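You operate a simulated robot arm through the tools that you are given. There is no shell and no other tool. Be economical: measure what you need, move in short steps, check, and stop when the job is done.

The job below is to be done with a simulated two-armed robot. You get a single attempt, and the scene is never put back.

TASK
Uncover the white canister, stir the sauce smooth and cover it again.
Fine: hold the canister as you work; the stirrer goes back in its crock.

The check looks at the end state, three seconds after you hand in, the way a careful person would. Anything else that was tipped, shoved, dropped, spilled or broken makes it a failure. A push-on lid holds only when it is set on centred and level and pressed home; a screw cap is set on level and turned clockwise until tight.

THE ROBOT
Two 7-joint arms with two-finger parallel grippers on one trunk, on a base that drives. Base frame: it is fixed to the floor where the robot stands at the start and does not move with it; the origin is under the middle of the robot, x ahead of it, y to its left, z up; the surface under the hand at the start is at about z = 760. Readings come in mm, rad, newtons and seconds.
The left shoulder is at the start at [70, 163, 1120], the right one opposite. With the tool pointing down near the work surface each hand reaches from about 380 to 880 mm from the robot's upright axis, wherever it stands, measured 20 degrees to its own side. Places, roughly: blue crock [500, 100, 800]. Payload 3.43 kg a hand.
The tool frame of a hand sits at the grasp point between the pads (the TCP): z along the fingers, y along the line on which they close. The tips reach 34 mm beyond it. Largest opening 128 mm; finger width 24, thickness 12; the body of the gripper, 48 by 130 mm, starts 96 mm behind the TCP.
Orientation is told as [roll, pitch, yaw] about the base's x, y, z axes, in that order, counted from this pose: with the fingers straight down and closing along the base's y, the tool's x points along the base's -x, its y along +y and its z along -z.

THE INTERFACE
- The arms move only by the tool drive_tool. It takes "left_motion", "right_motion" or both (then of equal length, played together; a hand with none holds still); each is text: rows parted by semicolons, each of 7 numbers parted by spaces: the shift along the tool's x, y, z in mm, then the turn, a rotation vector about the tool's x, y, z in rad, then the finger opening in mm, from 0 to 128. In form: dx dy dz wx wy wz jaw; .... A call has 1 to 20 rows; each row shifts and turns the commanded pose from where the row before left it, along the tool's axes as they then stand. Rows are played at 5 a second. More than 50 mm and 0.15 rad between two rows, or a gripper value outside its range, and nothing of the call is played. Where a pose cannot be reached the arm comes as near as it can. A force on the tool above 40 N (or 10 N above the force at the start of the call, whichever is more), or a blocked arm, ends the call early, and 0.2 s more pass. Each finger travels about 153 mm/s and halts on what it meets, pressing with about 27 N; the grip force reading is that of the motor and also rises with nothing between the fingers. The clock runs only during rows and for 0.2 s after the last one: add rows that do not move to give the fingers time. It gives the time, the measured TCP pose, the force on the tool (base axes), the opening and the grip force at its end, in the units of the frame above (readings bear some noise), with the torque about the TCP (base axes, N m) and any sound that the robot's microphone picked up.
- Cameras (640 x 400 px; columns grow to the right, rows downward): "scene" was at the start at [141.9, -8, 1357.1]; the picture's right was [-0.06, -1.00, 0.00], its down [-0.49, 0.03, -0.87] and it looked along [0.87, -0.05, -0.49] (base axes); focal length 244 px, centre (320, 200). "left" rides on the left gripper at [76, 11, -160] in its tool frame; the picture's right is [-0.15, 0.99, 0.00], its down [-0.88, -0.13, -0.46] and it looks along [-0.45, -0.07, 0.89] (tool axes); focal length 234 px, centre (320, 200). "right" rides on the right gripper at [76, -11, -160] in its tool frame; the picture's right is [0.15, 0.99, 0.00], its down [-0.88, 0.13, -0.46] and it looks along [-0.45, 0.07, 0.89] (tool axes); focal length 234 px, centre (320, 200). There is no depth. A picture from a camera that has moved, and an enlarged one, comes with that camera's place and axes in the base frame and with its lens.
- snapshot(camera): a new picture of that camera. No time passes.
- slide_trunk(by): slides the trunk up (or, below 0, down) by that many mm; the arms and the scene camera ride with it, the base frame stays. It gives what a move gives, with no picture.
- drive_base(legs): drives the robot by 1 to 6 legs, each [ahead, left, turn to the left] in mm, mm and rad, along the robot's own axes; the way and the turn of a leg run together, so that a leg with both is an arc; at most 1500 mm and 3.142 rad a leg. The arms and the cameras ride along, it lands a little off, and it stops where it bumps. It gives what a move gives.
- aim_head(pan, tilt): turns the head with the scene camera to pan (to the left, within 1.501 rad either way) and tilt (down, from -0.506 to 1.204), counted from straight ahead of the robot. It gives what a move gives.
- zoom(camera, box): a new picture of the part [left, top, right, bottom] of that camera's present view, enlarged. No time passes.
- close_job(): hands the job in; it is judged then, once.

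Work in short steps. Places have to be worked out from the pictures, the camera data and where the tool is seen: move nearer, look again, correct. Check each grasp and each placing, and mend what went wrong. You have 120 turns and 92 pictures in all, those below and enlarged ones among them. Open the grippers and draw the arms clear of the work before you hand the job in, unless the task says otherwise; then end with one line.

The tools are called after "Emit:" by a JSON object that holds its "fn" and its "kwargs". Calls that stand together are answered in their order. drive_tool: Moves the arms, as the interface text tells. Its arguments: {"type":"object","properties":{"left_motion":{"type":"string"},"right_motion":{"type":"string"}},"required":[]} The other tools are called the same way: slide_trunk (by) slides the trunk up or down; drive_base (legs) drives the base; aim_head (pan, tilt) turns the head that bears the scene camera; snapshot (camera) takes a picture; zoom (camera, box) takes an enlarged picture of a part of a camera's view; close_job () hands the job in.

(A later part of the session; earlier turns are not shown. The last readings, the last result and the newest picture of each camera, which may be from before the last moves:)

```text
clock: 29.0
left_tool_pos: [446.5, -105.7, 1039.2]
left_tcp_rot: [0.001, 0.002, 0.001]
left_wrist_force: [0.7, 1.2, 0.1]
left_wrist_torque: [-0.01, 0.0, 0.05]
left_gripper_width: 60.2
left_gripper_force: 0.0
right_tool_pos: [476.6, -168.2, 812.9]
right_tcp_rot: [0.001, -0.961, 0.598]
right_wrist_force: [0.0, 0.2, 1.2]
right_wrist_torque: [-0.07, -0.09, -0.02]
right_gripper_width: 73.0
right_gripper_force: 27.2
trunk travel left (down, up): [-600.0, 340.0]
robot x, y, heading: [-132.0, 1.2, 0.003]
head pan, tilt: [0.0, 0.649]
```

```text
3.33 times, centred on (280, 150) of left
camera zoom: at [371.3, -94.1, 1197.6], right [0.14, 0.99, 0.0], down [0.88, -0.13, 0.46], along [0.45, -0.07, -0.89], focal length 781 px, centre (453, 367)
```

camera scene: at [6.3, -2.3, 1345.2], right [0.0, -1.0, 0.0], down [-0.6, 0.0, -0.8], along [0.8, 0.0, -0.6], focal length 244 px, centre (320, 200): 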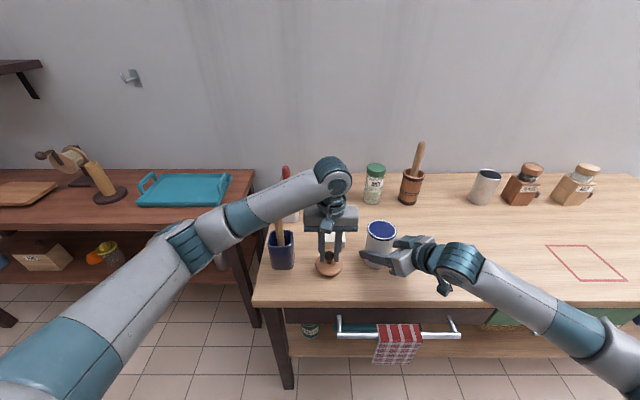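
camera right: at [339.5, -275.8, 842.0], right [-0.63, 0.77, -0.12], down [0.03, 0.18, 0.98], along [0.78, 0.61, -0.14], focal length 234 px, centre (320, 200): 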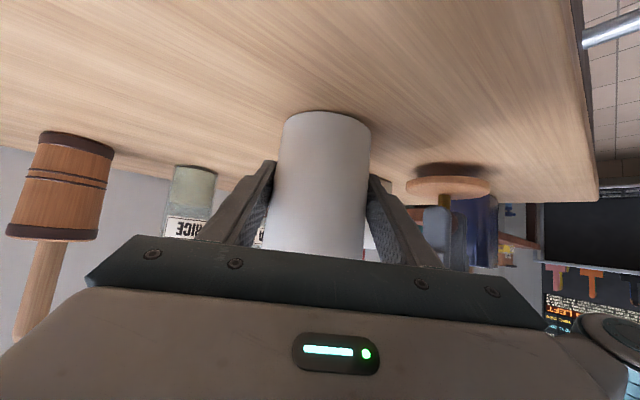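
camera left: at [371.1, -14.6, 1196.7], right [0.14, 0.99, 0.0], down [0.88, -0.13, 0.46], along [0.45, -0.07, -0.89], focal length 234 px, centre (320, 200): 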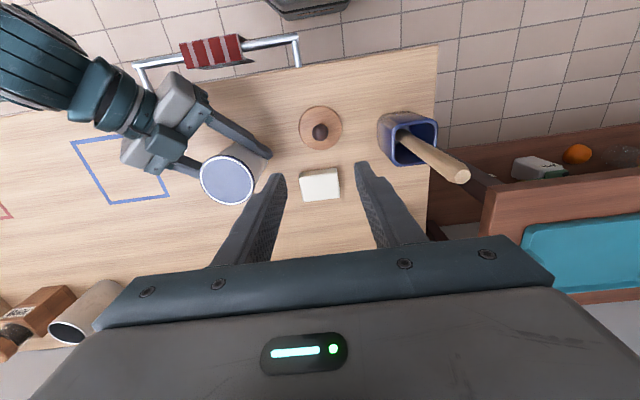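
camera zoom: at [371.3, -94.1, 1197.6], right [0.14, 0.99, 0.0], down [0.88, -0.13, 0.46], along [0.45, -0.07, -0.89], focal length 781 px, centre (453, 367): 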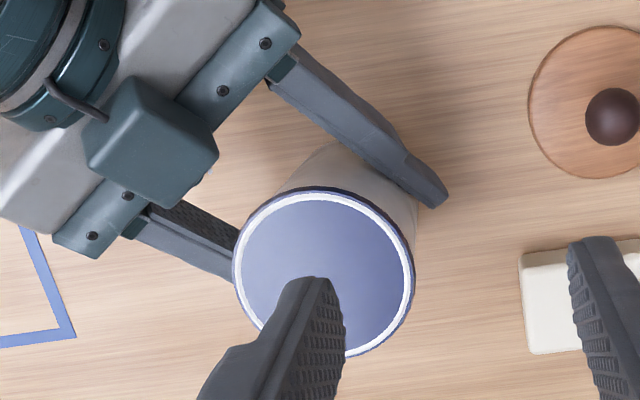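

The navy part has a skirt about 7 mm tall that overhangs the body by about 2 mm. It is clearly an inner cap without a knob, so I must remove it too. I position the left hand wide open above it.

Emit:
{"fn": "drive_tool", "kwargs": {"left_motion": "-16 -31 0 0 0 0 110; -15.5 -30.5 0 0 0 0 110; 0 0 30 0 0 0 110; 0 0 30 0 0 0 110; 0 0 30 0 0 0 110; 0 0 0 0 0 0 110"}}

Emit:
{"fn": "snapshot", "kwargs": {"camera": "left"}}

Emit:
{"fn": "zoom", "kwargs": {"camera": "scene", "box": [320, 170, 440, 270]}}

```text
clock: 30.4
left_tool_pos: [476.9, -165.6, 947.9]
left_tcp_rot: [0.0, -0.001, 0.001]
left_wrist_force: [0.1, 0.5, -0.1]
left_wrist_torque: [0.02, -0.01, 0.01]
left_gripper_width: 110.0
left_gripper_force: 0.1
right_tool_pos: [477.7, -169.1, 812.6]
right_tcp_rot: [0.001, -0.959, 0.6]
right_wrist_force: [0.2, -0.6, 0.7]
right_wrist_torque: [-0.1, -0.16, 0.07]
right_gripper_width: 73.0
right_gripper_force: 27.3
trunk travel left (down, up): [-600.0, 340.0]
robot x, y, heading: [-134.6, -2.6, 0.001]
head pan, tilt: [0.0, 0.649]
```

```text
53 pictures are left
camera left: at [401.7, -155.4, 1107.9], right [0.14, 0.99, 0.0], down [0.88, -0.13, 0.46], along [0.45, -0.07, -0.89], focal length 234 px, centre (320, 200)
```

left: 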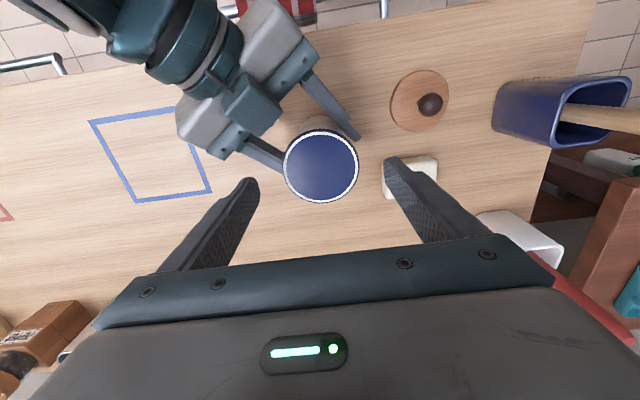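

```text
4.00 times, centred on (380, 220) of scene
camera zoom: at [6.4, -2.3, 1345.2], right [0.0, -1.0, 0.0], down [-0.6, 0.0, -0.8], along [0.8, 0.0, -0.6], focal length 976 px, centre (80, 120)
```

zoom: 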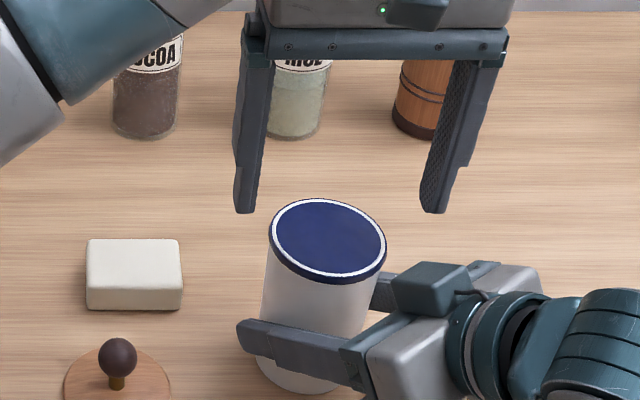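

The hand is centred over the cap. I lower to TCP z≈913 (tips ≈879) and close onto the skirt.

Emit:
{"fn": "drive_tool", "kwargs": {"left_motion": "0 0 18 0 0 0 110; 0 0 17 0 0 0 110; 0 0 0 0 0 0 100; 0 0 0 0 0 0 90; 0 0 0 0 0 0 84; 0 0 0 0 0 0 80; 0 0 0 0 0 0 74; 0 0 0 0 0 0 68; 0 0 0 0 0 0 60; 0 0 0 0 0 0 60"}}

Emit:
{"fn": "zoom", "kwargs": {"camera": "scene", "box": [340, 190, 420, 260]}}

```text
clock: 32.6
left_tool_pos: [477.7, -166.3, 913.4]
left_tcp_rot: [0.0, 0.0, 0.003]
left_wrist_force: [-0.1, -0.7, -0.2]
left_wrist_torque: [0.02, 0.15, 0.35]
left_gripper_width: 78.3
left_gripper_force: 27.0
right_tool_pos: [475.4, -168.4, 811.9]
right_tcp_rot: [0.002, -0.959, 0.599]
right_wrist_force: [-0.1, 0.4, 2.3]
right_wrist_torque: [-0.24, -0.1, -0.39]
right_gripper_width: 73.0
right_gripper_force: 27.1
trunk travel left (down, up): [-600.0, 340.0]
robot x, y, heading: [-132.9, 5.6, 0.005]
head pan, tilt: [0.0, 0.649]
```

```text
5.71 times, centred on (380, 225) of scene
camera zoom: at [6.2, -2.4, 1345.2], right [0.0, -1.0, 0.0], down [-0.6, 0.0, -0.8], along [0.8, 0.0, -0.6], focal length 1394 px, centre (-23, 57)
```

zoom: 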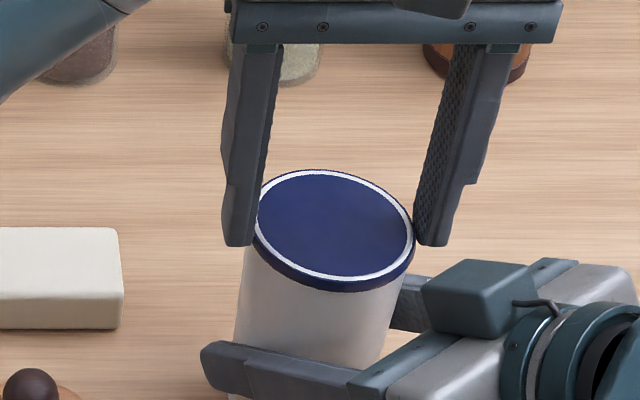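

The cap is gripped at 78.3 mm. I pull up gently and watch the force.

Emit:
{"fn": "drive_tool", "kwargs": {"left_motion": "0 0 -1.5 0 0 0 60; 0 0 -1.5 0 0 0 60; 0 0 -2 0 0 0 60; 0 0 0 0 0 0 60"}}

Emit:
{"fn": "zoom", "kwargs": {"camera": "scene", "box": [340, 190, 420, 260]}}

```text
clock: 33.6
left_tool_pos: [477.7, -166.1, 917.6]
left_tcp_rot: [0.002, 0.002, 0.003]
left_wrist_force: [-0.6, 0.9, -16.7]
left_wrist_torque: [0.03, 0.23, 0.24]
left_gripper_width: 78.3
left_gripper_force: 27.4
right_tool_pos: [476.0, -168.1, 812.1]
right_tcp_rot: [0.0, -0.963, 0.599]
right_wrist_force: [0.5, -0.9, 13.1]
right_wrist_torque: [0.04, -0.14, -0.28]
right_gripper_width: 72.3
right_gripper_force: 27.2
trunk travel left (down, up): [-600.0, 340.0]
robot x, y, heading: [-131.0, 1.6, 0.005]
head pan, tilt: [0.0, 0.649]
```

```text
5.71 times, centred on (380, 225) of scene
camera zoom: at [6.7, -2.4, 1345.2], right [0.0, -1.0, 0.0], down [-0.6, 0.0, -0.8], along [0.8, 0.0, -0.6], focal length 1394 px, centre (-23, 57)
```

zoom: 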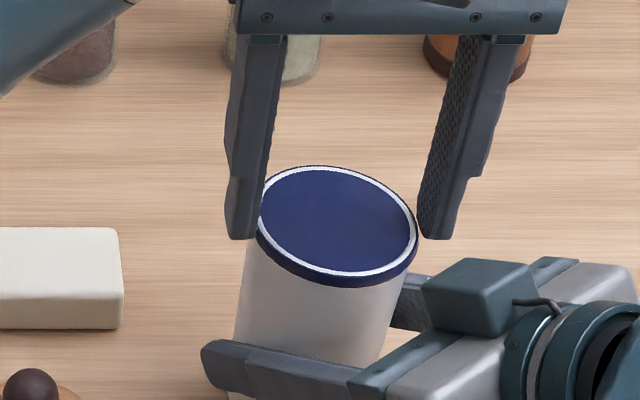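

The pull met 17 N and the canister started to follow, so it may be a screw cap. I relax back down and try turning it counter-clockwise.

Emit:
{"fn": "drive_tool", "kwargs": {"left_motion": "0 0 2.5 0 0 0 60; 0 0 2.5 0 0 0 60; 0 0 0 0 0 -0.1 60; 0 0 0 0 0 -0.1 60; 0 0 0 0 0 -0.1 60; 0 0 0 0 0 0 60"}}

Emit:
{"fn": "zoom", "kwargs": {"camera": "scene", "box": [340, 190, 420, 260]}}

```text
clock: 35.0
left_tool_pos: [478.0, -167.1, 913.2]
left_tcp_rot: [0.003, -0.002, 0.306]
left_wrist_force: [4.4, 9.4, 4.9]
left_wrist_torque: [0.4, -0.31, -0.33]
left_gripper_width: 78.4
left_gripper_force: 27.0
right_tool_pos: [476.2, -168.4, 810.8]
right_tcp_rot: [0.004, -0.96, 0.599]
right_wrist_force: [-4.8, -9.0, -7.1]
right_wrist_torque: [0.5, -0.11, 0.3]
right_gripper_width: 70.4
right_gripper_force: 27.4
trunk travel left (down, up): [-600.0, 340.0]
robot x, y, heading: [-133.2, -0.3, 0.003]
head pan, tilt: [0.0, 0.649]
```

```text
5.71 times, centred on (380, 225) of scene
camera zoom: at [6.5, -2.4, 1345.1], right [0.0, -1.0, 0.0], down [-0.6, 0.0, -0.8], along [0.8, 0.0, -0.6], focal length 1394 px, centre (-23, 57)
```

zoom: 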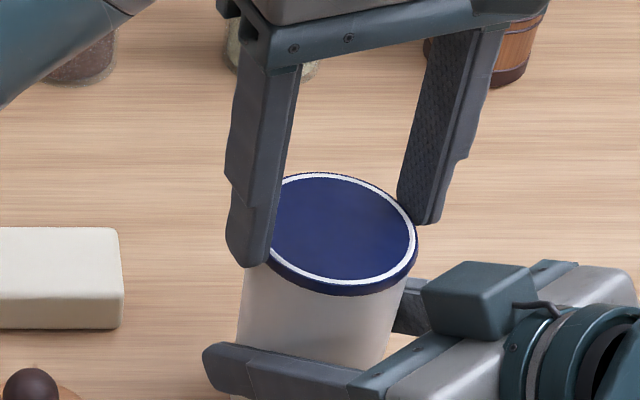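

The right gripper's opening fell to 70.4, so the canister may be shifting in the right hand. I check with the right camera before going on.

Emit:
{"fn": "snapshot", "kwargs": {"camera": "right"}}

Emit:
{"fn": "snapshot", "kwargs": {"camera": "left"}}

```text
48 pictures are left
camera right: at [339.2, -275.9, 841.2], right [-0.63, 0.77, -0.12], down [0.04, 0.18, 0.98], along [0.78, 0.61, -0.14], focal length 234 px, centre (320, 200)
```

right: 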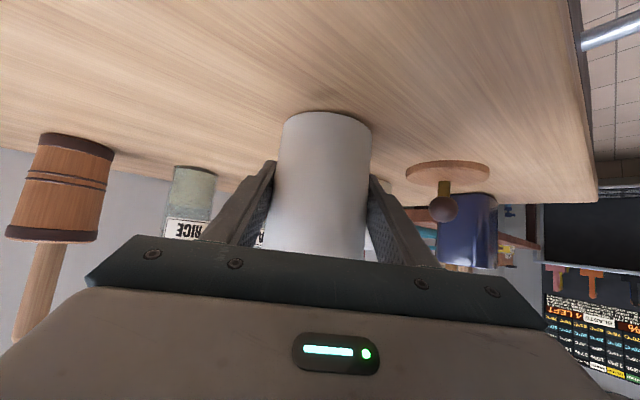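

```text
47 pictures are left
camera left: at [403.1, -178.9, 1072.2], right [-0.16, 0.99, 0.0], down [0.88, 0.14, 0.46], along [0.45, 0.07, -0.89], focal length 234 px, centre (320, 200)
```

left: 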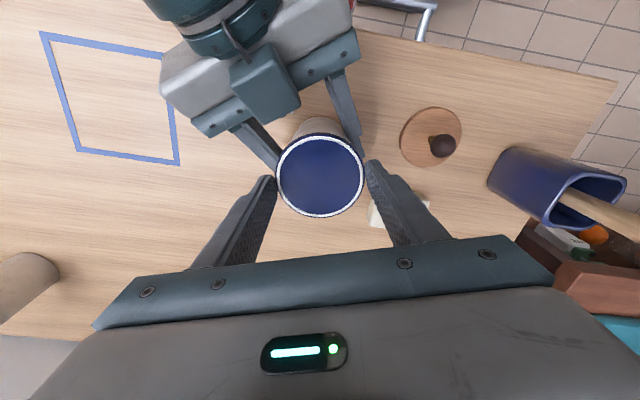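

The canister still stands properly. I continue turning counter-clockwise with a slight upward bias, watching torque and height.

Emit:
{"fn": "drive_tool", "kwargs": {"left_motion": "0 0 -0.5 0 0 -0.12 60; 0 0 0 0 0 -0.12 60; 0 0 -0.5 0 0 -0.12 60; 0 0 0 0 0 -0.12 60; 0 0 -0.5 0 0 -0.12 60; 0 0 0 0 0 -0.12 60; 0 0 0 0 0 0 60"}}

Emit:
{"fn": "zoom", "kwargs": {"camera": "scene", "box": [340, 190, 420, 260]}}

```text
clock: 36.6
left_tool_pos: [477.5, -167.3, 913.3]
left_tcp_rot: [-0.001, 0.0, 1.025]
left_wrist_force: [-4.0, 2.4, -5.3]
left_wrist_torque: [0.19, 0.32, -0.51]
left_gripper_width: 74.2
left_gripper_force: 27.0
right_tool_pos: [477.3, -167.2, 812.5]
right_tcp_rot: [0.002, -0.961, 0.6]
right_wrist_force: [3.3, -1.5, 3.5]
right_wrist_torque: [-0.03, 0.07, 0.52]
right_gripper_width: 75.4
right_gripper_force: 27.3
trunk travel left (down, up): [-600.0, 340.0]
robot x, y, heading: [-129.7, 2.3, 0.001]
head pan, tilt: [0.0, 0.649]
```

```text
5.71 times, centred on (380, 225) of scene
camera zoom: at [6.7, -2.5, 1345.2], right [0.0, -1.0, 0.0], down [-0.6, 0.0, -0.8], along [0.8, 0.0, -0.6], focal length 1394 px, centre (-23, 57)
```

zoom: 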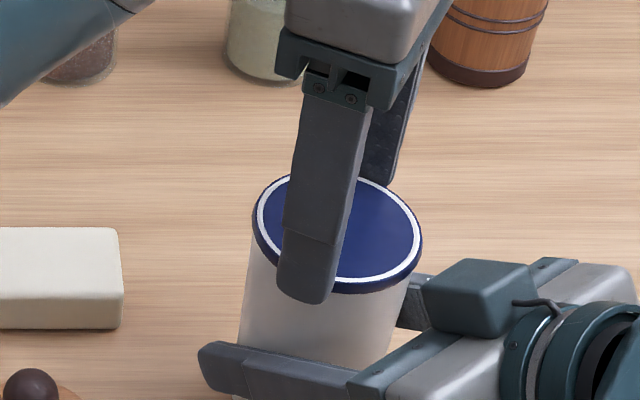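

Both openings changed (left 78→74, right 70→75), which suggests the part is not quite round or has turned in the right hand. I look from above.

Emit:
{"fn": "zoom", "kwargs": {"camera": "left", "box": [230, 100, 410, 240]}}

Emit:
{"fn": "zoom", "kwargs": {"camera": "right", "box": [240, 90, 420, 260]}}

```text
2.86 times, centred on (320, 170) of left
camera zoom: at [428.9, -226.9, 1073.6], right [-0.77, 0.64, 0.0], down [0.57, 0.68, 0.46], along [0.29, 0.35, -0.89], focal length 669 px, centre (320, 286)
```

zoom: 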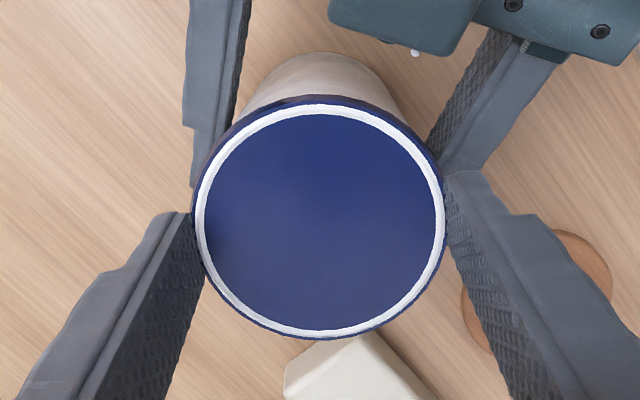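

```text
2.35 times, centred on (330, 175) of right
camera zoom: at [339.8, -275.8, 842.1], right [-0.63, 0.77, -0.12], down [0.03, 0.18, 0.98], along [0.78, 0.61, -0.14], focal length 551 px, centre (296, 259)
```

zoom: 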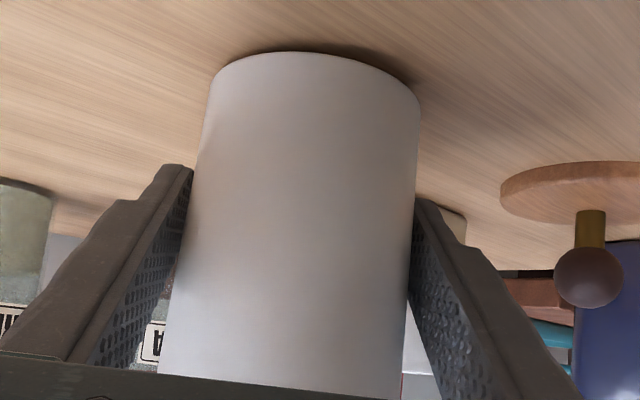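

I try pulling up again after the 1 rad turn, to see whether the cap has come loose.

Emit:
{"fn": "drive_tool", "kwargs": {"left_motion": "0 0 -1.5 0 0 0 60; 0 0 -1.5 0 0 0 60; 0 0 -2 0 0 0 60; 0 0 0 0 0 0 60"}}

Emit:
{"fn": "zoom", "kwargs": {"camera": "scene", "box": [340, 190, 420, 280]}}

```text
clock: 37.6
left_tool_pos: [477.4, -168.0, 917.6]
left_tcp_rot: [0.002, 0.001, 1.023]
left_wrist_force: [-1.2, -0.4, -20.4]
left_wrist_torque: [-0.09, 0.11, -0.47]
left_gripper_width: 73.9
left_gripper_force: 26.6
right_tool_pos: [476.4, -167.5, 813.6]
right_tcp_rot: [0.002, -0.963, 0.602]
right_wrist_force: [1.6, 0.0, 17.9]
right_wrist_torque: [0.1, 0.02, 0.47]
right_gripper_width: 75.5
right_gripper_force: 27.3
trunk travel left (down, up): [-600.0, 340.0]
robot x, y, heading: [-131.4, 0.1, 0.006]
head pan, tilt: [0.0, 0.649]
```

```text
4.44 times, centred on (380, 235) of scene
camera zoom: at [6.8, -2.5, 1345.2], right [0.0, -1.0, 0.0], down [-0.6, 0.0, -0.8], along [0.8, 0.0, -0.6], focal length 1084 px, centre (53, 44)
```

zoom: 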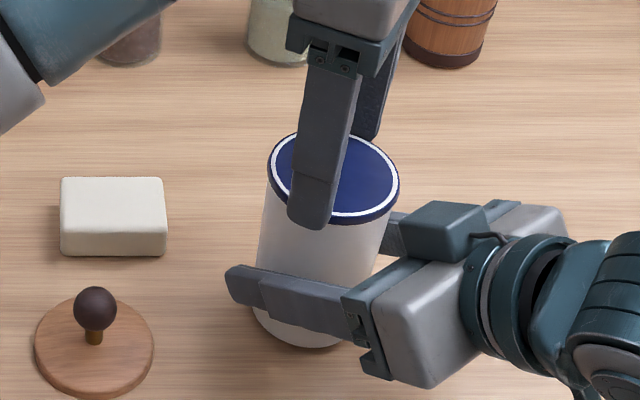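

Same 18–20 N at about 4 mm of lift. I pull further in small steps to see whether the cap pops or a finger slips.

Emit:
{"fn": "drive_tool", "kwargs": {"left_motion": "0 0 -1.5 0 0 0 60; 0 0 -1.5 0 0 0 60; 0 0 0 0 0 0 60"}}

Emit:
{"fn": "zoom", "kwargs": {"camera": "scene", "box": [340, 190, 420, 280]}}

```text
clock: 38.4
left_tool_pos: [477.6, -167.8, 922.4]
left_tcp_rot: [-0.001, -0.001, 1.024]
left_wrist_force: [2.7, 1.8, -20.7]
left_wrist_torque: [0.08, -0.14, -0.48]
left_gripper_width: 73.1
left_gripper_force: 26.8
right_tool_pos: [475.8, -168.0, 812.5]
right_tcp_rot: [0.001, -0.96, 0.602]
right_wrist_force: [-3.6, -1.9, 18.2]
right_wrist_torque: [0.16, -0.23, 0.5]
right_gripper_width: 75.4
right_gripper_force: 27.2
trunk travel left (down, up): [-600.0, 340.0]
robot x, y, heading: [-131.1, -1.6, 0.002]
head pan, tilt: [0.0, 0.649]
```

```text
4.44 times, centred on (380, 235) of scene
camera zoom: at [6.7, -2.5, 1345.2], right [0.0, -1.0, 0.0], down [-0.6, 0.0, -0.8], along [0.8, 0.0, -0.6], focal length 1084 px, centre (53, 44)
```

zoom: 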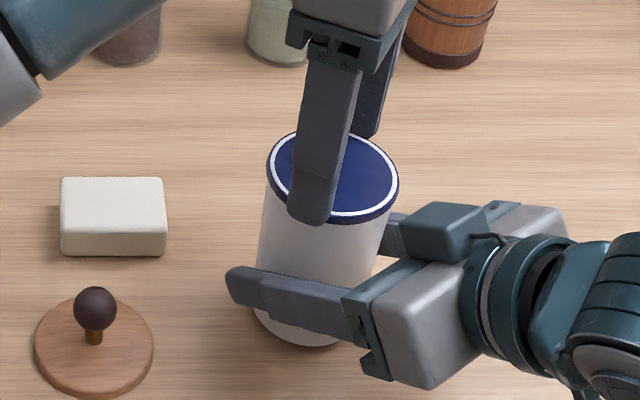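

The fingers slid up over the cap, so the friction limit is about 20 N and a straight pull won't do it. I treat it as a screw cap: open, drop lower for a fuller grip, rewind the wrist and regrip.

Emit:
{"fn": "drive_tool", "kwargs": {"left_motion": "0 0 0 0 0 0 90; 0 0 0 0 0 0 105; 0 0 0 0 0 0.14 105; 0 0 0 0 0 0.14 105; 0 0 0 0 0 0.14 105; 0 0 0 0 0 0.14 105; 0 0 0 0 0 0.14 105; 0 0 0 0 0 0.14 105; 0 0 0 0 0 0.14 105; 0 0 0 0 0 0.14 105; 0 0 0 0 0 0.14 105; 0 0 0 0 0 0.14 105; 0 0 0 0 0 0.14 105; 0 0 8 0 0 0 105; 0 0 8 0 0 0 100; 0 0 0 0 0 0 85; 0 0 0 0 0 0 78; 0 0 0 0 0 0 70; 0 0 0 0 0 0 60; 0 0 0 0 0 0 60"}}

Emit:
{"fn": "zoom", "kwargs": {"camera": "scene", "box": [350, 205, 410, 275]}}

```text
clock: 42.6
left_tool_pos: [476.9, -167.1, 905.4]
left_tcp_rot: [0.001, 0.0, -0.516]
left_wrist_force: [0.5, 0.8, 0.4]
left_wrist_torque: [0.03, -0.03, -0.63]
left_gripper_width: 73.9
left_gripper_force: 27.4
right_tool_pos: [477.2, -167.0, 811.1]
right_tcp_rot: [0.001, -0.961, 0.6]
right_wrist_force: [0.7, -0.9, -0.7]
right_wrist_torque: [0.04, 0.04, 0.62]
right_gripper_width: 75.4
right_gripper_force: 27.4
trunk travel left (down, up): [-600.0, 340.0]
robot x, y, heading: [-133.7, -0.1, 0.005]
head pan, tilt: [0.0, 0.649]
```

```text
5.71 times, centred on (380, 240) of scene
camera zoom: at [6.7, -2.5, 1345.2], right [0.0, -1.0, 0.0], down [-0.6, 0.0, -0.8], along [0.8, 0.0, -0.6], focal length 1394 px, centre (-23, -29)
```

zoom: 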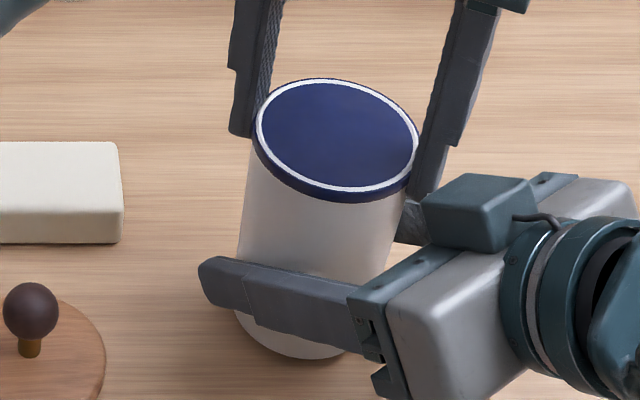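

Gripped again at yaw −0.5. I turn counter-clockwise 0.6 rad and compare both openings.

Emit:
{"fn": "drive_tool", "kwargs": {"left_motion": "0 0 0 0 0 -0.12 60; 0 0 0 0 0 -0.12 60; 0 0 0 0 0 -0.12 60; 0 0 0 0 0 0 60"}}

Emit:
{"fn": "drive_tool", "kwargs": {"left_motion": "0 0 0 0 0 -0.12 60; 0 0 0 0 0 -0.12 60; 0 0 0 0 0 -0.12 60; 0 0 0 0 0 0 60"}}

Emit:
{"fn": "drive_tool", "kwargs": {"left_motion": "0 0 0 0 0 -0.12 60; 0 0 0 0 0 -0.12 60; 0 0 0 0 0 -0.12 60; 0 0 0 0 0 0 60"}}

Emit:
{"fn": "zoom", "kwargs": {"camera": "scene", "box": [350, 205, 410, 275]}}

```text
clock: 43.6
left_tool_pos: [477.5, -166.6, 906.5]
left_tcp_rot: [0.0, 0.003, -0.158]
left_wrist_force: [-2.8, 0.0, 0.8]
left_wrist_torque: [-0.06, 0.04, -0.89]
left_gripper_width: 72.1
left_gripper_force: 26.5
right_tool_pos: [475.6, -168.0, 812.1]
right_tcp_rot: [0.001, -0.96, 0.6]
right_wrist_force: [3.5, 0.7, -3.4]
right_wrist_torque: [0.04, 0.22, 0.87]
right_gripper_width: 70.1
right_gripper_force: 27.0
trunk travel left (down, up): [-600.0, 340.0]
robot x, y, heading: [-132.8, 1.9, -0.001]
head pan, tilt: [0.0, 0.649]
```

```text
clock: 44.6
left_tool_pos: [477.9, -167.8, 906.6]
left_tcp_rot: [0.001, 0.001, 0.204]
left_wrist_force: [0.9, 1.4, -0.5]
left_wrist_torque: [0.17, 0.05, -0.56]
left_gripper_width: 74.0
left_gripper_force: 26.8
right_tool_pos: [477.0, -167.6, 811.5]
right_tcp_rot: [-0.001, -0.96, 0.6]
right_wrist_force: [-1.3, -0.5, -2.0]
right_wrist_torque: [-0.14, -0.13, 0.55]
right_gripper_width: 75.2
right_gripper_force: 27.1
trunk travel left (down, up): [-600.0, 340.0]
robot x, y, heading: [-133.1, 1.8, 0.004]
head pan, tilt: [0.0, 0.649]
```

```text
clock: 45.6
left_tool_pos: [478.4, -168.2, 906.4]
left_tcp_rot: [0.0, 0.0, 0.565]
left_wrist_force: [1.7, -2.4, -0.1]
left_wrist_torque: [0.06, 0.24, -0.02]
left_gripper_width: 73.4
left_gripper_force: 27.2
right_tool_pos: [475.8, -168.2, 811.8]
right_tcp_rot: [0.001, -0.961, 0.601]
right_wrist_force: [-2.2, 2.2, -2.4]
right_wrist_torque: [-0.16, -0.37, -0.01]
right_gripper_width: 71.7
right_gripper_force: 27.1
trunk travel left (down, up): [-600.0, 340.0]
robot x, y, heading: [-127.9, 0.2, 0.001]
head pan, tilt: [0.0, 0.649]
```

```text
5.71 times, centred on (380, 240) of scene
camera zoom: at [6.7, -2.5, 1345.2], right [0.0, -1.0, 0.0], down [-0.6, 0.0, -0.8], along [0.8, 0.0, -0.6], focal length 1394 px, centre (-23, -29)
```

zoom: 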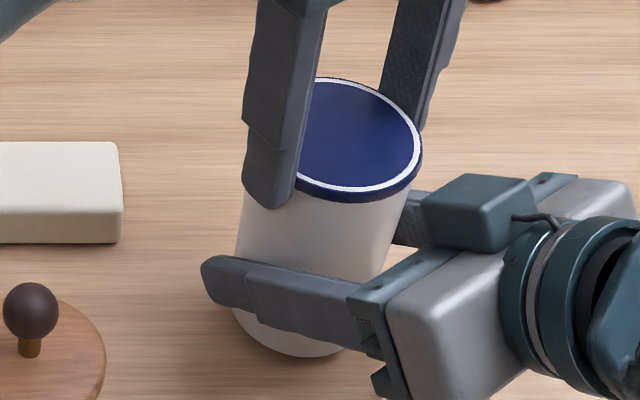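

The right opening cycles 75→70→75→72 as I turn, so the whole canister turns with the navy part in the right hand. Nothing unscrews even at 0.9 N m. Perhaps the navy disc is not a cap at all but the sauce surface. I let go, rise, close the fingers and probe its centre lightly.

Emit:
{"fn": "drive_tool", "kwargs": {"left_motion": "0 0 0 0 0 0 85; 0 0 0 0 0 0 100; 0 0 -30 0 0 0 100; 0 0 -30 0 0 0 60; 0 0 0 0 0 0 20; 0 0 0 0 0 0 0; 0 0 0 0 0 0 0; 0 0 20 0 0 0 0; 0 0 12 0 0 0 0; 0 0 0 0 0 0 0"}}

Emit:
{"fn": "zoom", "kwargs": {"camera": "scene", "box": [340, 190, 420, 280]}}

```text
clock: 47.8
left_tool_pos: [478.6, -167.5, 933.4]
left_tcp_rot: [-0.001, -0.001, 0.564]
left_wrist_force: [0.3, -0.4, -0.3]
left_wrist_torque: [-0.02, 0.02, 0.0]
left_gripper_width: 0.2
left_gripper_force: 27.0
right_tool_pos: [476.3, -168.9, 811.6]
right_tcp_rot: [0.004, -0.96, 0.6]
right_wrist_force: [-0.2, 0.6, -2.5]
right_wrist_torque: [-0.05, -0.02, -0.01]
right_gripper_width: 70.5
right_gripper_force: 26.9
trunk travel left (down, up): [-600.0, 340.0]
robot x, y, heading: [-135.7, -2.7, 0.001]
head pan, tilt: [0.0, 0.649]
```

```text
4.44 times, centred on (380, 235) of scene
camera zoom: at [6.7, -2.4, 1345.2], right [0.0, -1.0, 0.0], down [-0.6, 0.0, -0.8], along [0.8, 0.0, -0.6], focal length 1084 px, centre (53, 44)
```

zoom: 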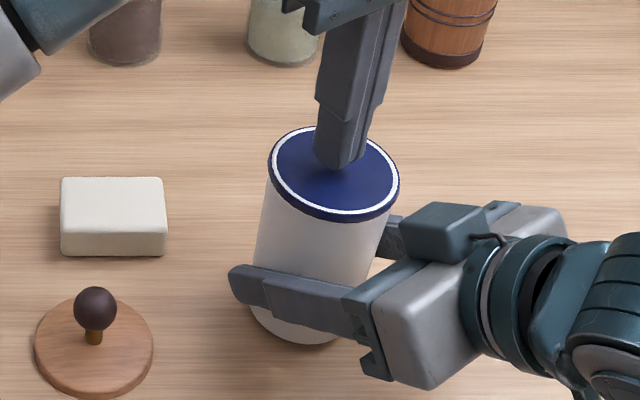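

Tips are at about z≈899. I step down gently and watch the force.

Emit:
{"fn": "drive_tool", "kwargs": {"left_motion": "0 0 4 0 0 0 0; 0 0 3 0 0 0 0; 0 0 2 0 0 0 0; 0 0 2 0 0 0 0; 0 0 0 0 0 0 0"}}

Emit:
{"fn": "drive_tool", "kwargs": {"left_motion": "0 0 2 0 0 0 0; 0 0 2 0 0 0 0; 0 0 0 0 0 0 0"}}

Emit:
{"fn": "zoom", "kwargs": {"camera": "scene", "box": [340, 190, 420, 280]}}

```text
clock: 49.0
left_tool_pos: [477.7, -168.6, 922.0]
left_tcp_rot: [-0.001, -0.001, 0.563]
left_wrist_force: [0.1, -0.3, -0.1]
left_wrist_torque: [0.0, 0.02, 0.04]
left_gripper_width: 0.1
left_gripper_force: 26.6
right_tool_pos: [477.5, -168.4, 811.6]
right_tcp_rot: [0.003, -0.96, 0.6]
right_wrist_force: [0.5, 0.1, -2.9]
right_wrist_torque: [0.02, -0.03, -0.03]
right_gripper_width: 70.3
right_gripper_force: 26.9
trunk travel left (down, up): [-600.0, 340.0]
robot x, y, heading: [-133.9, -2.0, 0.002]
head pan, tilt: [0.0, 0.649]
```

```text
clock: 49.8
left_tool_pos: [476.6, -168.0, 919.2]
left_tcp_rot: [-0.001, -0.002, 0.563]
left_wrist_force: [-0.3, -0.8, 0.1]
left_wrist_torque: [0.02, 0.0, 0.01]
left_gripper_width: 0.0
left_gripper_force: 26.6
right_tool_pos: [476.2, -168.7, 810.7]
right_tcp_rot: [0.002, -0.96, 0.599]
right_wrist_force: [0.1, 0.1, -3.3]
right_wrist_torque: [-0.02, 0.01, -0.02]
right_gripper_width: 70.4
right_gripper_force: 26.8
trunk travel left (down, up): [-600.0, 340.0]
robot x, y, heading: [-135.5, 1.8, 0.0]
head pan, tilt: [0.0, 0.649]
```

```text
4.44 times, centred on (380, 235) of scene
camera zoom: at [6.7, -2.5, 1345.2], right [0.0, -1.0, 0.0], down [-0.6, 0.0, -0.8], along [0.8, 0.0, -0.6], focal length 1084 px, centre (53, 44)
```

zoom: 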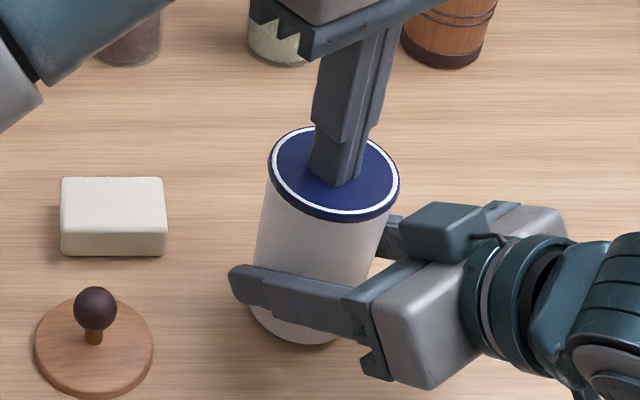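

There is no force at tip z≈885, at or below the apparent surface. I lower a few more millimetres to decide.

Emit:
{"fn": "drive_tool", "kwargs": {"left_motion": "0 0 2 0 0 0 0; 0 0 2 0 0 0 0; 0 0 2 0 0 0 0; 0 0 0 0 0 0 0"}}

Emit:
{"fn": "zoom", "kwargs": {"camera": "scene", "box": [350, 210, 410, 255]}}

```text
clock: 50.8
left_tool_pos: [477.9, -166.2, 913.9]
left_tcp_rot: [0.0, 0.0, 0.564]
left_wrist_force: [-0.2, 0.3, -0.6]
left_wrist_torque: [0.02, -0.02, 0.01]
left_gripper_width: 0.0
left_gripper_force: 26.9
right_tool_pos: [476.3, -167.8, 812.1]
right_tcp_rot: [0.001, -0.959, 0.601]
right_wrist_force: [0.7, 0.3, -3.0]
right_wrist_torque: [0.01, 0.02, 0.01]
right_gripper_width: 70.2
right_gripper_force: 27.3
trunk travel left (down, up): [-600.0, 340.0]
robot x, y, heading: [-133.4, -1.6, 0.0]
head pan, tilt: [0.0, 0.649]
```

```text
8.89 times, centred on (380, 232) of scene
camera zoom: at [6.7, -2.4, 1345.2], right [0.0, -1.0, 0.0], down [-0.6, 0.0, -0.8], along [0.8, 0.0, -0.6], focal length 2169 px, centre (-213, -89)
```

zoom: 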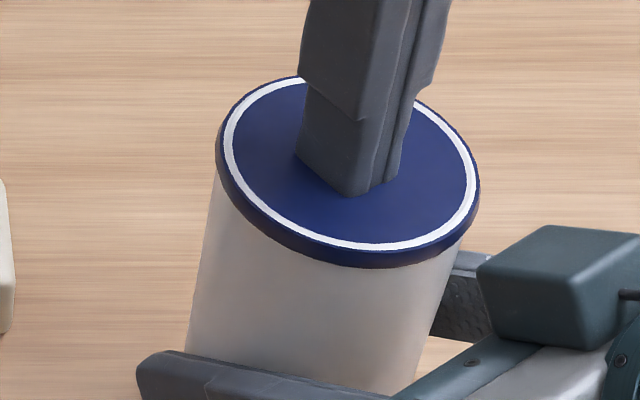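

The closed fingers enter the navy surface with no resistance, so it is the sauce, filled near the brim and framed by the rim. I pull the fingers straight out, straighten the wrist and go above the stirrer handle.

Emit:
{"fn": "drive_tool", "kwargs": {"left_motion": "0 0 -20 0 0 0 0; 0 0 -30 0 0 0 0; 0 0 -35 0 0 0 0; 0 0 -35 0 0 0 0; 0 0 -35 0 0 0 0; 0 0 0 0 0 0.141 0; 0 0 0 0 0 0.141 0; 0 0 0 0 0 0.141 0; 0 0 0 0 0 0.141 0; 1 39 0 0 0 0 20; 1 39 0 0 0 0 40; 1 39 0 0 0 0 60; 1 39 0 0 0 0 60; 1 39 0 0 0 0 60; 1 39 0 0 0 0 60; 1 39 0 0 0 0 60; 0 0 0 0 0 0 60"}}

Emit:
{"fn": "snapshot", "kwargs": {"camera": "left"}}

Emit:
{"fn": "snapshot", "kwargs": {"camera": "scene"}}

```text
clock: 54.4
left_tool_pos: [470.7, 107.1, 1067.8]
left_tcp_rot: [0.001, 0.0, -0.001]
left_wrist_force: [0.1, 0.9, -1.0]
left_wrist_torque: [-0.01, -0.03, -0.03]
left_gripper_width: 60.1
left_gripper_force: 0.0
right_tool_pos: [476.7, -170.0, 812.4]
right_tcp_rot: [0.003, -0.959, 0.598]
right_wrist_force: [0.2, 0.6, -3.4]
right_wrist_torque: [-0.01, 0.03, 0.01]
right_gripper_width: 70.2
right_gripper_force: 27.0
trunk travel left (down, up): [-600.0, 340.0]
robot x, y, heading: [-136.0, -4.8, -0.0]
head pan, tilt: [0.0, 0.649]
```

```text
36 pictures are left
camera left: at [395.9, 117.1, 1227.4], right [0.15, 0.99, 0.0], down [0.88, -0.13, 0.45], along [0.45, -0.07, -0.89], focal length 234 px, centre (320, 200)
```

left: 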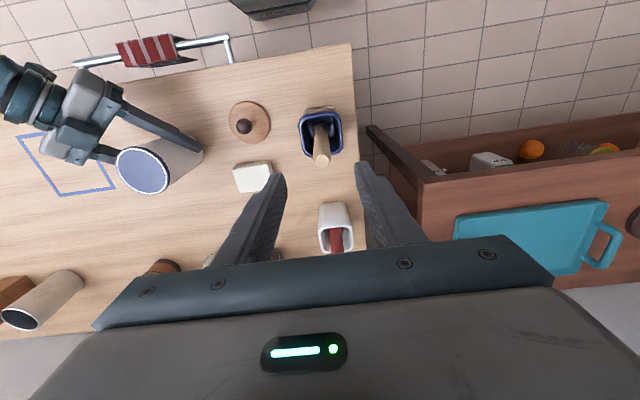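

```text
35 pictures are left
camera scene: at [7.0, -3.6, 1345.1], right [0.0, -1.0, 0.0], down [-0.61, 0.0, -0.8], along [0.8, 0.0, -0.61], focal length 244 px, centre (320, 200)
```

scene: 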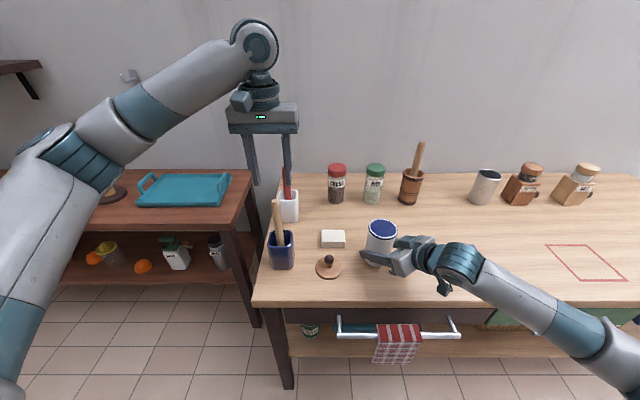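

The handle top is at about [469,107,992] with a slight lean. I descend to TCP z≈955 and grip the handle.

Emit:
{"fn": "drive_tool", "kwargs": {"left_motion": "1 0 38 0 0 0 60; 1 0 38 0 0 0 60; 1 0 37 0 0 0 60; 0 0 0 0 0 0 60"}}

Emit:
{"fn": "zoom", "kwargs": {"camera": "left", "box": [240, 80, 400, 240]}}

Emit:
{"fn": "zoom", "kwargs": {"camera": "scene", "box": [220, 170, 360, 280]}}

```text
clock: 55.4
left_tool_pos: [467.7, 104.6, 955.3]
left_tcp_rot: [0.0, 0.0, 0.0]
left_wrist_force: [0.2, -0.4, -0.5]
left_wrist_torque: [0.04, -0.02, 0.01]
left_gripper_width: 59.9
left_gripper_force: 0.2
right_tool_pos: [477.2, -168.8, 812.4]
right_tcp_rot: [0.002, -0.959, 0.599]
right_wrist_force: [0.5, 1.1, -2.3]
right_wrist_torque: [0.0, 0.0, -0.02]
right_gripper_width: 70.2
right_gripper_force: 27.0
trunk travel left (down, up): [-600.0, 340.0]
robot x, y, heading: [-130.3, 0.9, 0.002]
head pan, tilt: [0.0, 0.649]
```

```text
2.50 times, centred on (320, 160) of left
camera zoom: at [392.4, 116.7, 1114.8], right [0.15, 0.99, 0.0], down [0.88, -0.13, 0.46], along [0.45, -0.07, -0.89], focal length 585 px, centre (320, 300)
```

zoom: 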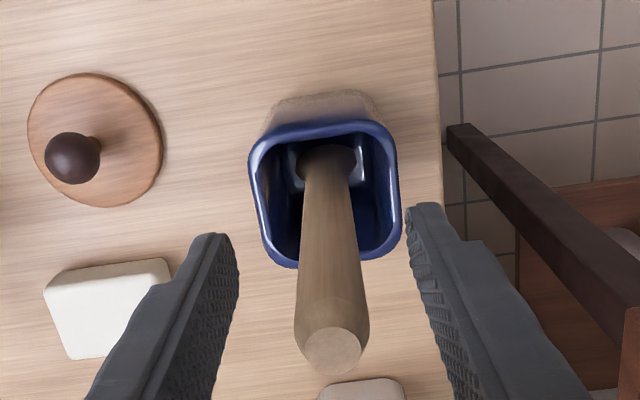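

```text
3.64 times, centred on (290, 225) of scene
camera zoom: at [6.3, -2.8, 1345.3], right [0.0, -1.0, 0.0], down [-0.6, 0.0, -0.8], along [0.8, 0.0, -0.6], focal length 887 px, centre (429, 109)
```

zoom: 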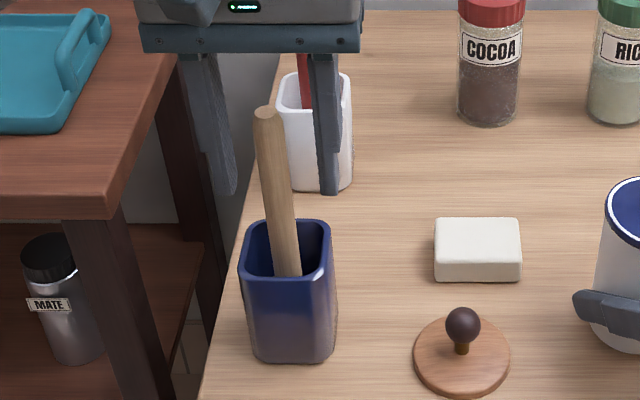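

The handle lies between the fingers. I close on it, then lift partway to inspect its head.

Emit:
{"fn": "drive_tool", "kwargs": {"left_motion": "2 2 0 0 0 0 45; 0 0 0 0 0 0 32; 0 0 0 0 0 0 24; 0 0 0 0 0 0 18; 0 0 0 0 0 0 12; 0 0 0 0 0 0 8; 0 0 0 0 0 0 8"}}

Emit:
{"fn": "drive_tool", "kwargs": {"left_motion": "0 0 -10 0 0 0 8; 0 0 -25 0 0 0 8; 0 0 -35 0 0 0 8; 0 0 -40 0 0 0 8; 0 0 -40 0 0 0 8; 0 0 -20 0 0 0 8; 0 0 0 0 0 0 8"}}

Emit:
{"fn": "zoom", "kwargs": {"camera": "scene", "box": [220, 110, 360, 280]}}

```text
clock: 57.0
left_tool_pos: [466.5, 107.5, 955.7]
left_tcp_rot: [-0.001, -0.001, 0.001]
left_wrist_force: [-0.3, -1.0, 1.5]
left_wrist_torque: [-0.29, -0.03, 0.02]
left_gripper_width: 19.6
left_gripper_force: 26.6
right_tool_pos: [475.6, -168.3, 811.7]
right_tcp_rot: [0.001, -0.96, 0.601]
right_wrist_force: [0.0, -0.4, -3.2]
right_wrist_torque: [-0.01, 0.03, 0.05]
right_gripper_width: 70.2
right_gripper_force: 27.1
trunk travel left (down, up): [-600.0, 340.0]
robot x, y, heading: [-132.5, 0.1, 0.001]
head pan, tilt: [0.0, 0.649]
```

```text
clock: 58.6
left_tool_pos: [467.6, 107.3, 1126.5]
left_tcp_rot: [-0.001, 0.001, 0.0]
left_wrist_force: [0.3, 0.8, -0.8]
left_wrist_torque: [0.04, 0.0, -0.02]
left_gripper_width: 19.4
left_gripper_force: 27.2
right_tool_pos: [477.0, -168.4, 812.4]
right_tcp_rot: [0.002, -0.959, 0.6]
right_wrist_force: [0.5, -0.8, -2.9]
right_wrist_torque: [-0.01, 0.01, -0.03]
right_gripper_width: 70.2
right_gripper_force: 26.9
trunk travel left (down, up): [-600.0, 340.0]
robot x, y, heading: [-129.9, -2.8, -0.0]
head pan, tilt: [0.0, 0.649]
```

```text
2.35 times, centred on (290, 195) of scene
camera zoom: at [7.0, -2.2, 1345.1], right [0.0, -1.0, 0.0], down [-0.61, 0.0, -0.8], along [0.8, 0.0, -0.61], focal length 574 px, centre (391, 212)
```

zoom: 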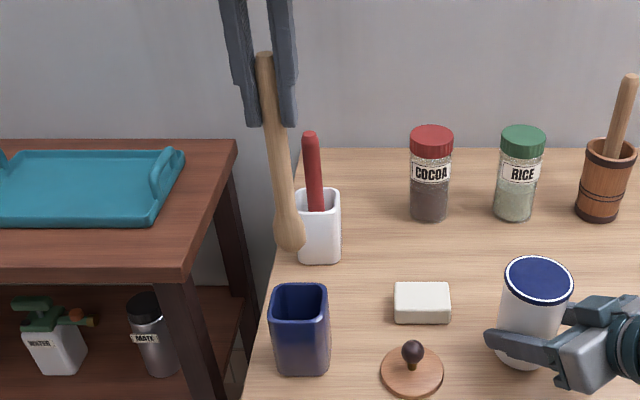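

The tool came out cleanly. I zoom on its head to be sure it is a stirrer.

Emit:
{"fn": "zoom", "kwargs": {"camera": "scene", "box": [265, 120, 310, 225]}}

Emit:
{"fn": "snapshot", "kwargs": {"camera": "left"}}

```text
3.81 times, centred on (288, 172) of scene
camera zoom: at [7.0, -2.2, 1345.1], right [0.0, -1.0, 0.0], down [-0.61, 0.0, -0.8], along [0.8, 0.0, -0.61], focal length 930 px, centre (444, 305)
```

zoom: 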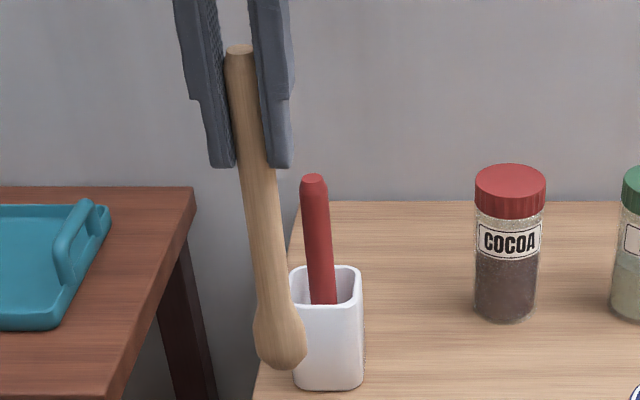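

```text
30 pictures are left
camera left: at [392.2, 118.2, 1285.2], right [0.15, 0.99, 0.0], down [0.88, -0.13, 0.45], along [0.45, -0.07, -0.89], focal length 234 px, centre (320, 200)
```

left: 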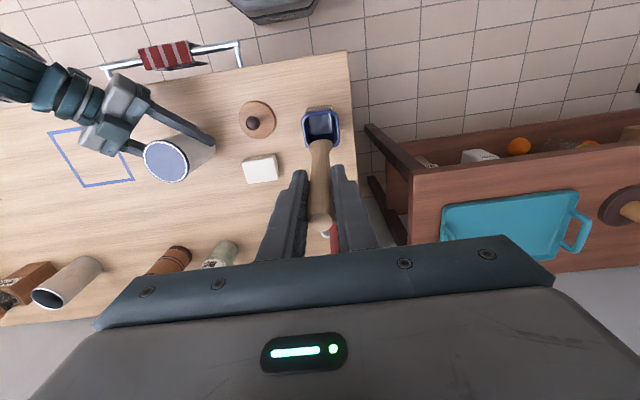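

It is a wooden spoon, the stirrer, with its tip about 190 mm below the TCP. I carry it high over to the canister.

Emit:
{"fn": "drive_tool", "kwargs": {"left_motion": "0 -20 0 0 0 0 8; 0 -38 0 0 0 0 8; 0 -38 0 0 0 0 8; 0 -38 0 0 0 0 8; 0 -38 0 0 0 0 8; 0 -38 0 0 0 0 8; 0 -38 0 0 0 0 8; 0 -20 0 0 0 0 8; 0 0 0 0 0 0 8; 0 0 0 0 0 0 8"}}

Emit:
{"fn": "zoom", "kwargs": {"camera": "scene", "box": [310, 100, 450, 280]}}

Emit:
{"fn": "snapshot", "kwargs": {"camera": "left"}}

```text
clock: 60.8
left_tool_pos: [465.3, -161.1, 1124.7]
left_tcp_rot: [0.001, -0.001, 0.001]
left_wrist_force: [-0.2, 0.0, -0.8]
left_wrist_torque: [-0.05, -0.01, 0.0]
left_gripper_width: 19.5
left_gripper_force: 26.8
right_tool_pos: [476.5, -167.7, 812.4]
right_tcp_rot: [0.003, -0.96, 0.6]
right_wrist_force: [0.3, 0.7, -3.1]
right_wrist_torque: [-0.01, 0.0, 0.02]
right_gripper_width: 70.2
right_gripper_force: 26.5
trunk travel left (down, up): [-600.0, 340.0]
robot x, y, heading: [-135.0, 0.7, 0.006]
head pan, tilt: [0.0, 0.649]
```

```text
2.22 times, centred on (380, 190) of scene
camera zoom: at [6.7, -2.8, 1345.2], right [0.0, -1.0, 0.0], down [-0.6, 0.0, -0.8], along [0.8, 0.0, -0.6], focal length 542 px, centre (187, 222)
```

zoom: 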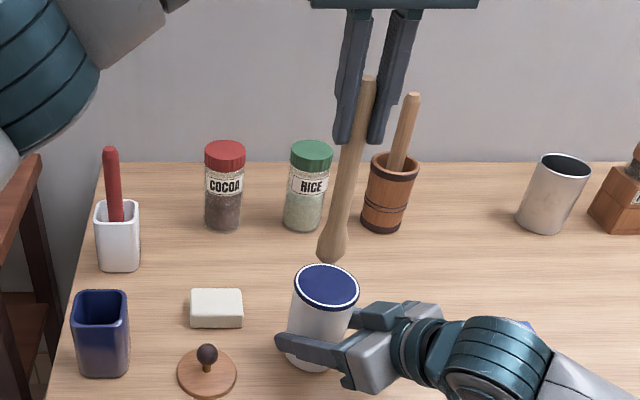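

```text
28 pictures are left
camera left: at [390.0, -150.7, 1284.1], right [0.15, 0.99, 0.0], down [0.88, -0.13, 0.46], along [0.45, -0.07, -0.89], focal length 234 px, centre (320, 200)
```

left: 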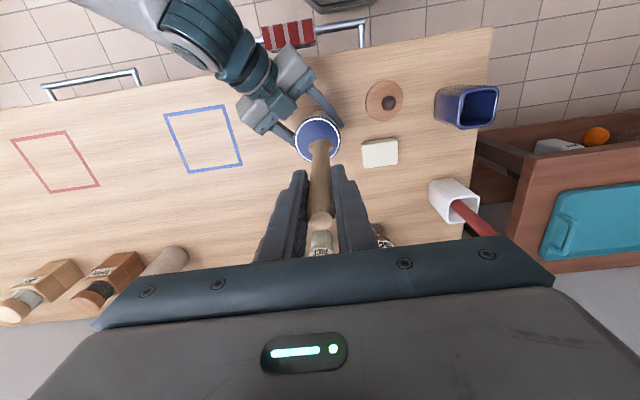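

The spoon tip is above the sauce, near its centre. I lower it slowly into the canister to about 35 mm above the bottom.

Emit:
{"fn": "drive_tool", "kwargs": {"left_motion": "-2 -1 15 0 0 0 8; 0 0 15 0 0 0 8; 0 0 15 0 0 0 8; 0 0 15 0 0 0 8; 0 0 15 0 0 0 8; 0 0 15 0 0 0 8; 0 0 15 0 0 0 8; 0 0 15 0 0 0 8; 0 0 10 0 0 0 8; 0 0 0 0 0 0 8"}}

Emit:
{"fn": "zoom", "kwargs": {"camera": "scene", "box": [330, 160, 430, 270]}}

```text
clock: 63.0
left_tool_pos: [469.4, -162.5, 995.5]
left_tcp_rot: [0.0, 0.001, -0.001]
left_wrist_force: [-0.2, -0.1, -0.5]
left_wrist_torque: [-0.17, 0.0, 0.01]
left_gripper_width: 19.4
left_gripper_force: 27.4
right_tool_pos: [476.1, -168.0, 811.9]
right_tcp_rot: [0.004, -0.959, 0.6]
right_wrist_force: [0.4, 0.8, -2.6]
right_wrist_torque: [0.03, 0.01, 0.01]
right_gripper_width: 70.2
right_gripper_force: 27.3
trunk travel left (down, up): [-600.0, 340.0]
robot x, y, heading: [-131.0, -0.4, 0.002]
head pan, tilt: [0.0, 0.649]
```

```text
3.64 times, centred on (380, 215) of scene
camera zoom: at [6.7, -2.5, 1345.2], right [0.0, -1.0, 0.0], down [-0.6, 0.0, -0.8], along [0.8, 0.0, -0.6], focal length 887 px, centre (102, 146)
```

zoom: 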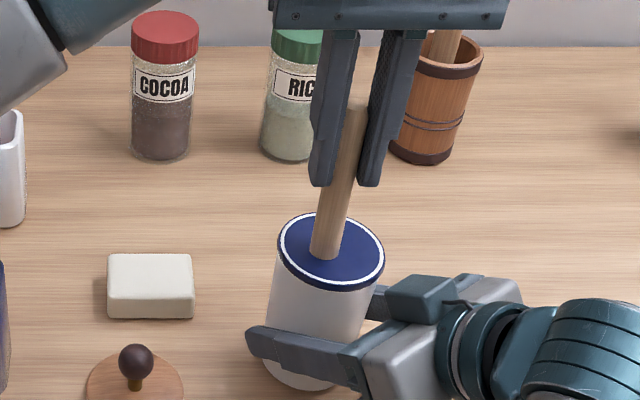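

The spoon is in the sauce with no resistance. I stir one slow 11 mm circle and check the forces.

Emit:
{"fn": "drive_tool", "kwargs": {"left_motion": "5.5 0 0 0 0 0 8; 5.5 0 0 0 0 0 8; -1.47 5.5 0 0 0 0 8; -4.03 4.03 0 0 0 0 8; -5.5 1.47 0 0 0 0 8; -5.5 -1.47 0 0 0 0 8; -4.03 -4.03 0 0 0 0 8; -1.47 -5.5 0 0 0 0 8; 1.47 -5.5 0 0 0 0 8; 4.03 -4.03 0 0 0 0 8; 5.5 -1.47 0 0 0 0 8; 5.5 1.47 0 0 0 0 8; 4.03 4.03 0 0 0 0 8; 1.47 5.5 0 0 0 0 8"}}

Emit:
{"fn": "zoom", "kwargs": {"camera": "scene", "box": [330, 160, 430, 270]}}

```text
clock: 66.0
left_tool_pos: [457.5, -160.1, 994.4]
left_tcp_rot: [-0.001, 0.001, 0.001]
left_wrist_force: [0.1, 0.1, -1.9]
left_wrist_torque: [0.16, -0.02, -0.02]
left_gripper_width: 19.5
left_gripper_force: 27.5
right_tool_pos: [476.9, -168.0, 811.5]
right_tcp_rot: [0.0, -0.96, 0.6]
right_wrist_force: [-0.7, -0.3, -2.9]
right_wrist_torque: [-0.01, 0.01, 0.0]
right_gripper_width: 70.3
right_gripper_force: 27.0
trunk travel left (down, up): [-600.0, 340.0]
robot x, y, heading: [-131.8, 0.2, 0.001]
head pan, tilt: [0.0, 0.649]
```

```text
3.64 times, centred on (380, 215) of scene
camera zoom: at [6.8, -2.2, 1345.2], right [0.0, -1.0, 0.0], down [-0.61, 0.0, -0.8], along [0.8, 0.0, -0.61], focal length 887 px, centre (102, 146)
```

zoom: 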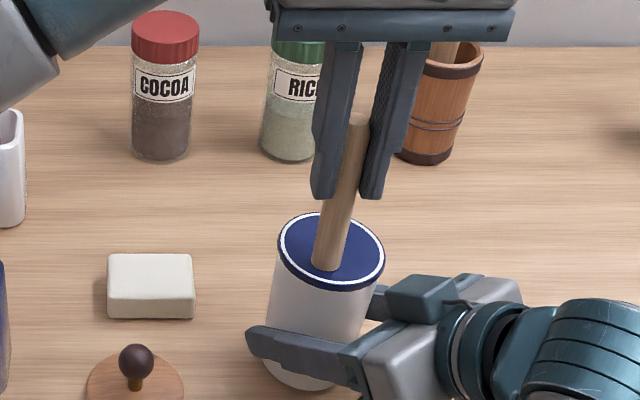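

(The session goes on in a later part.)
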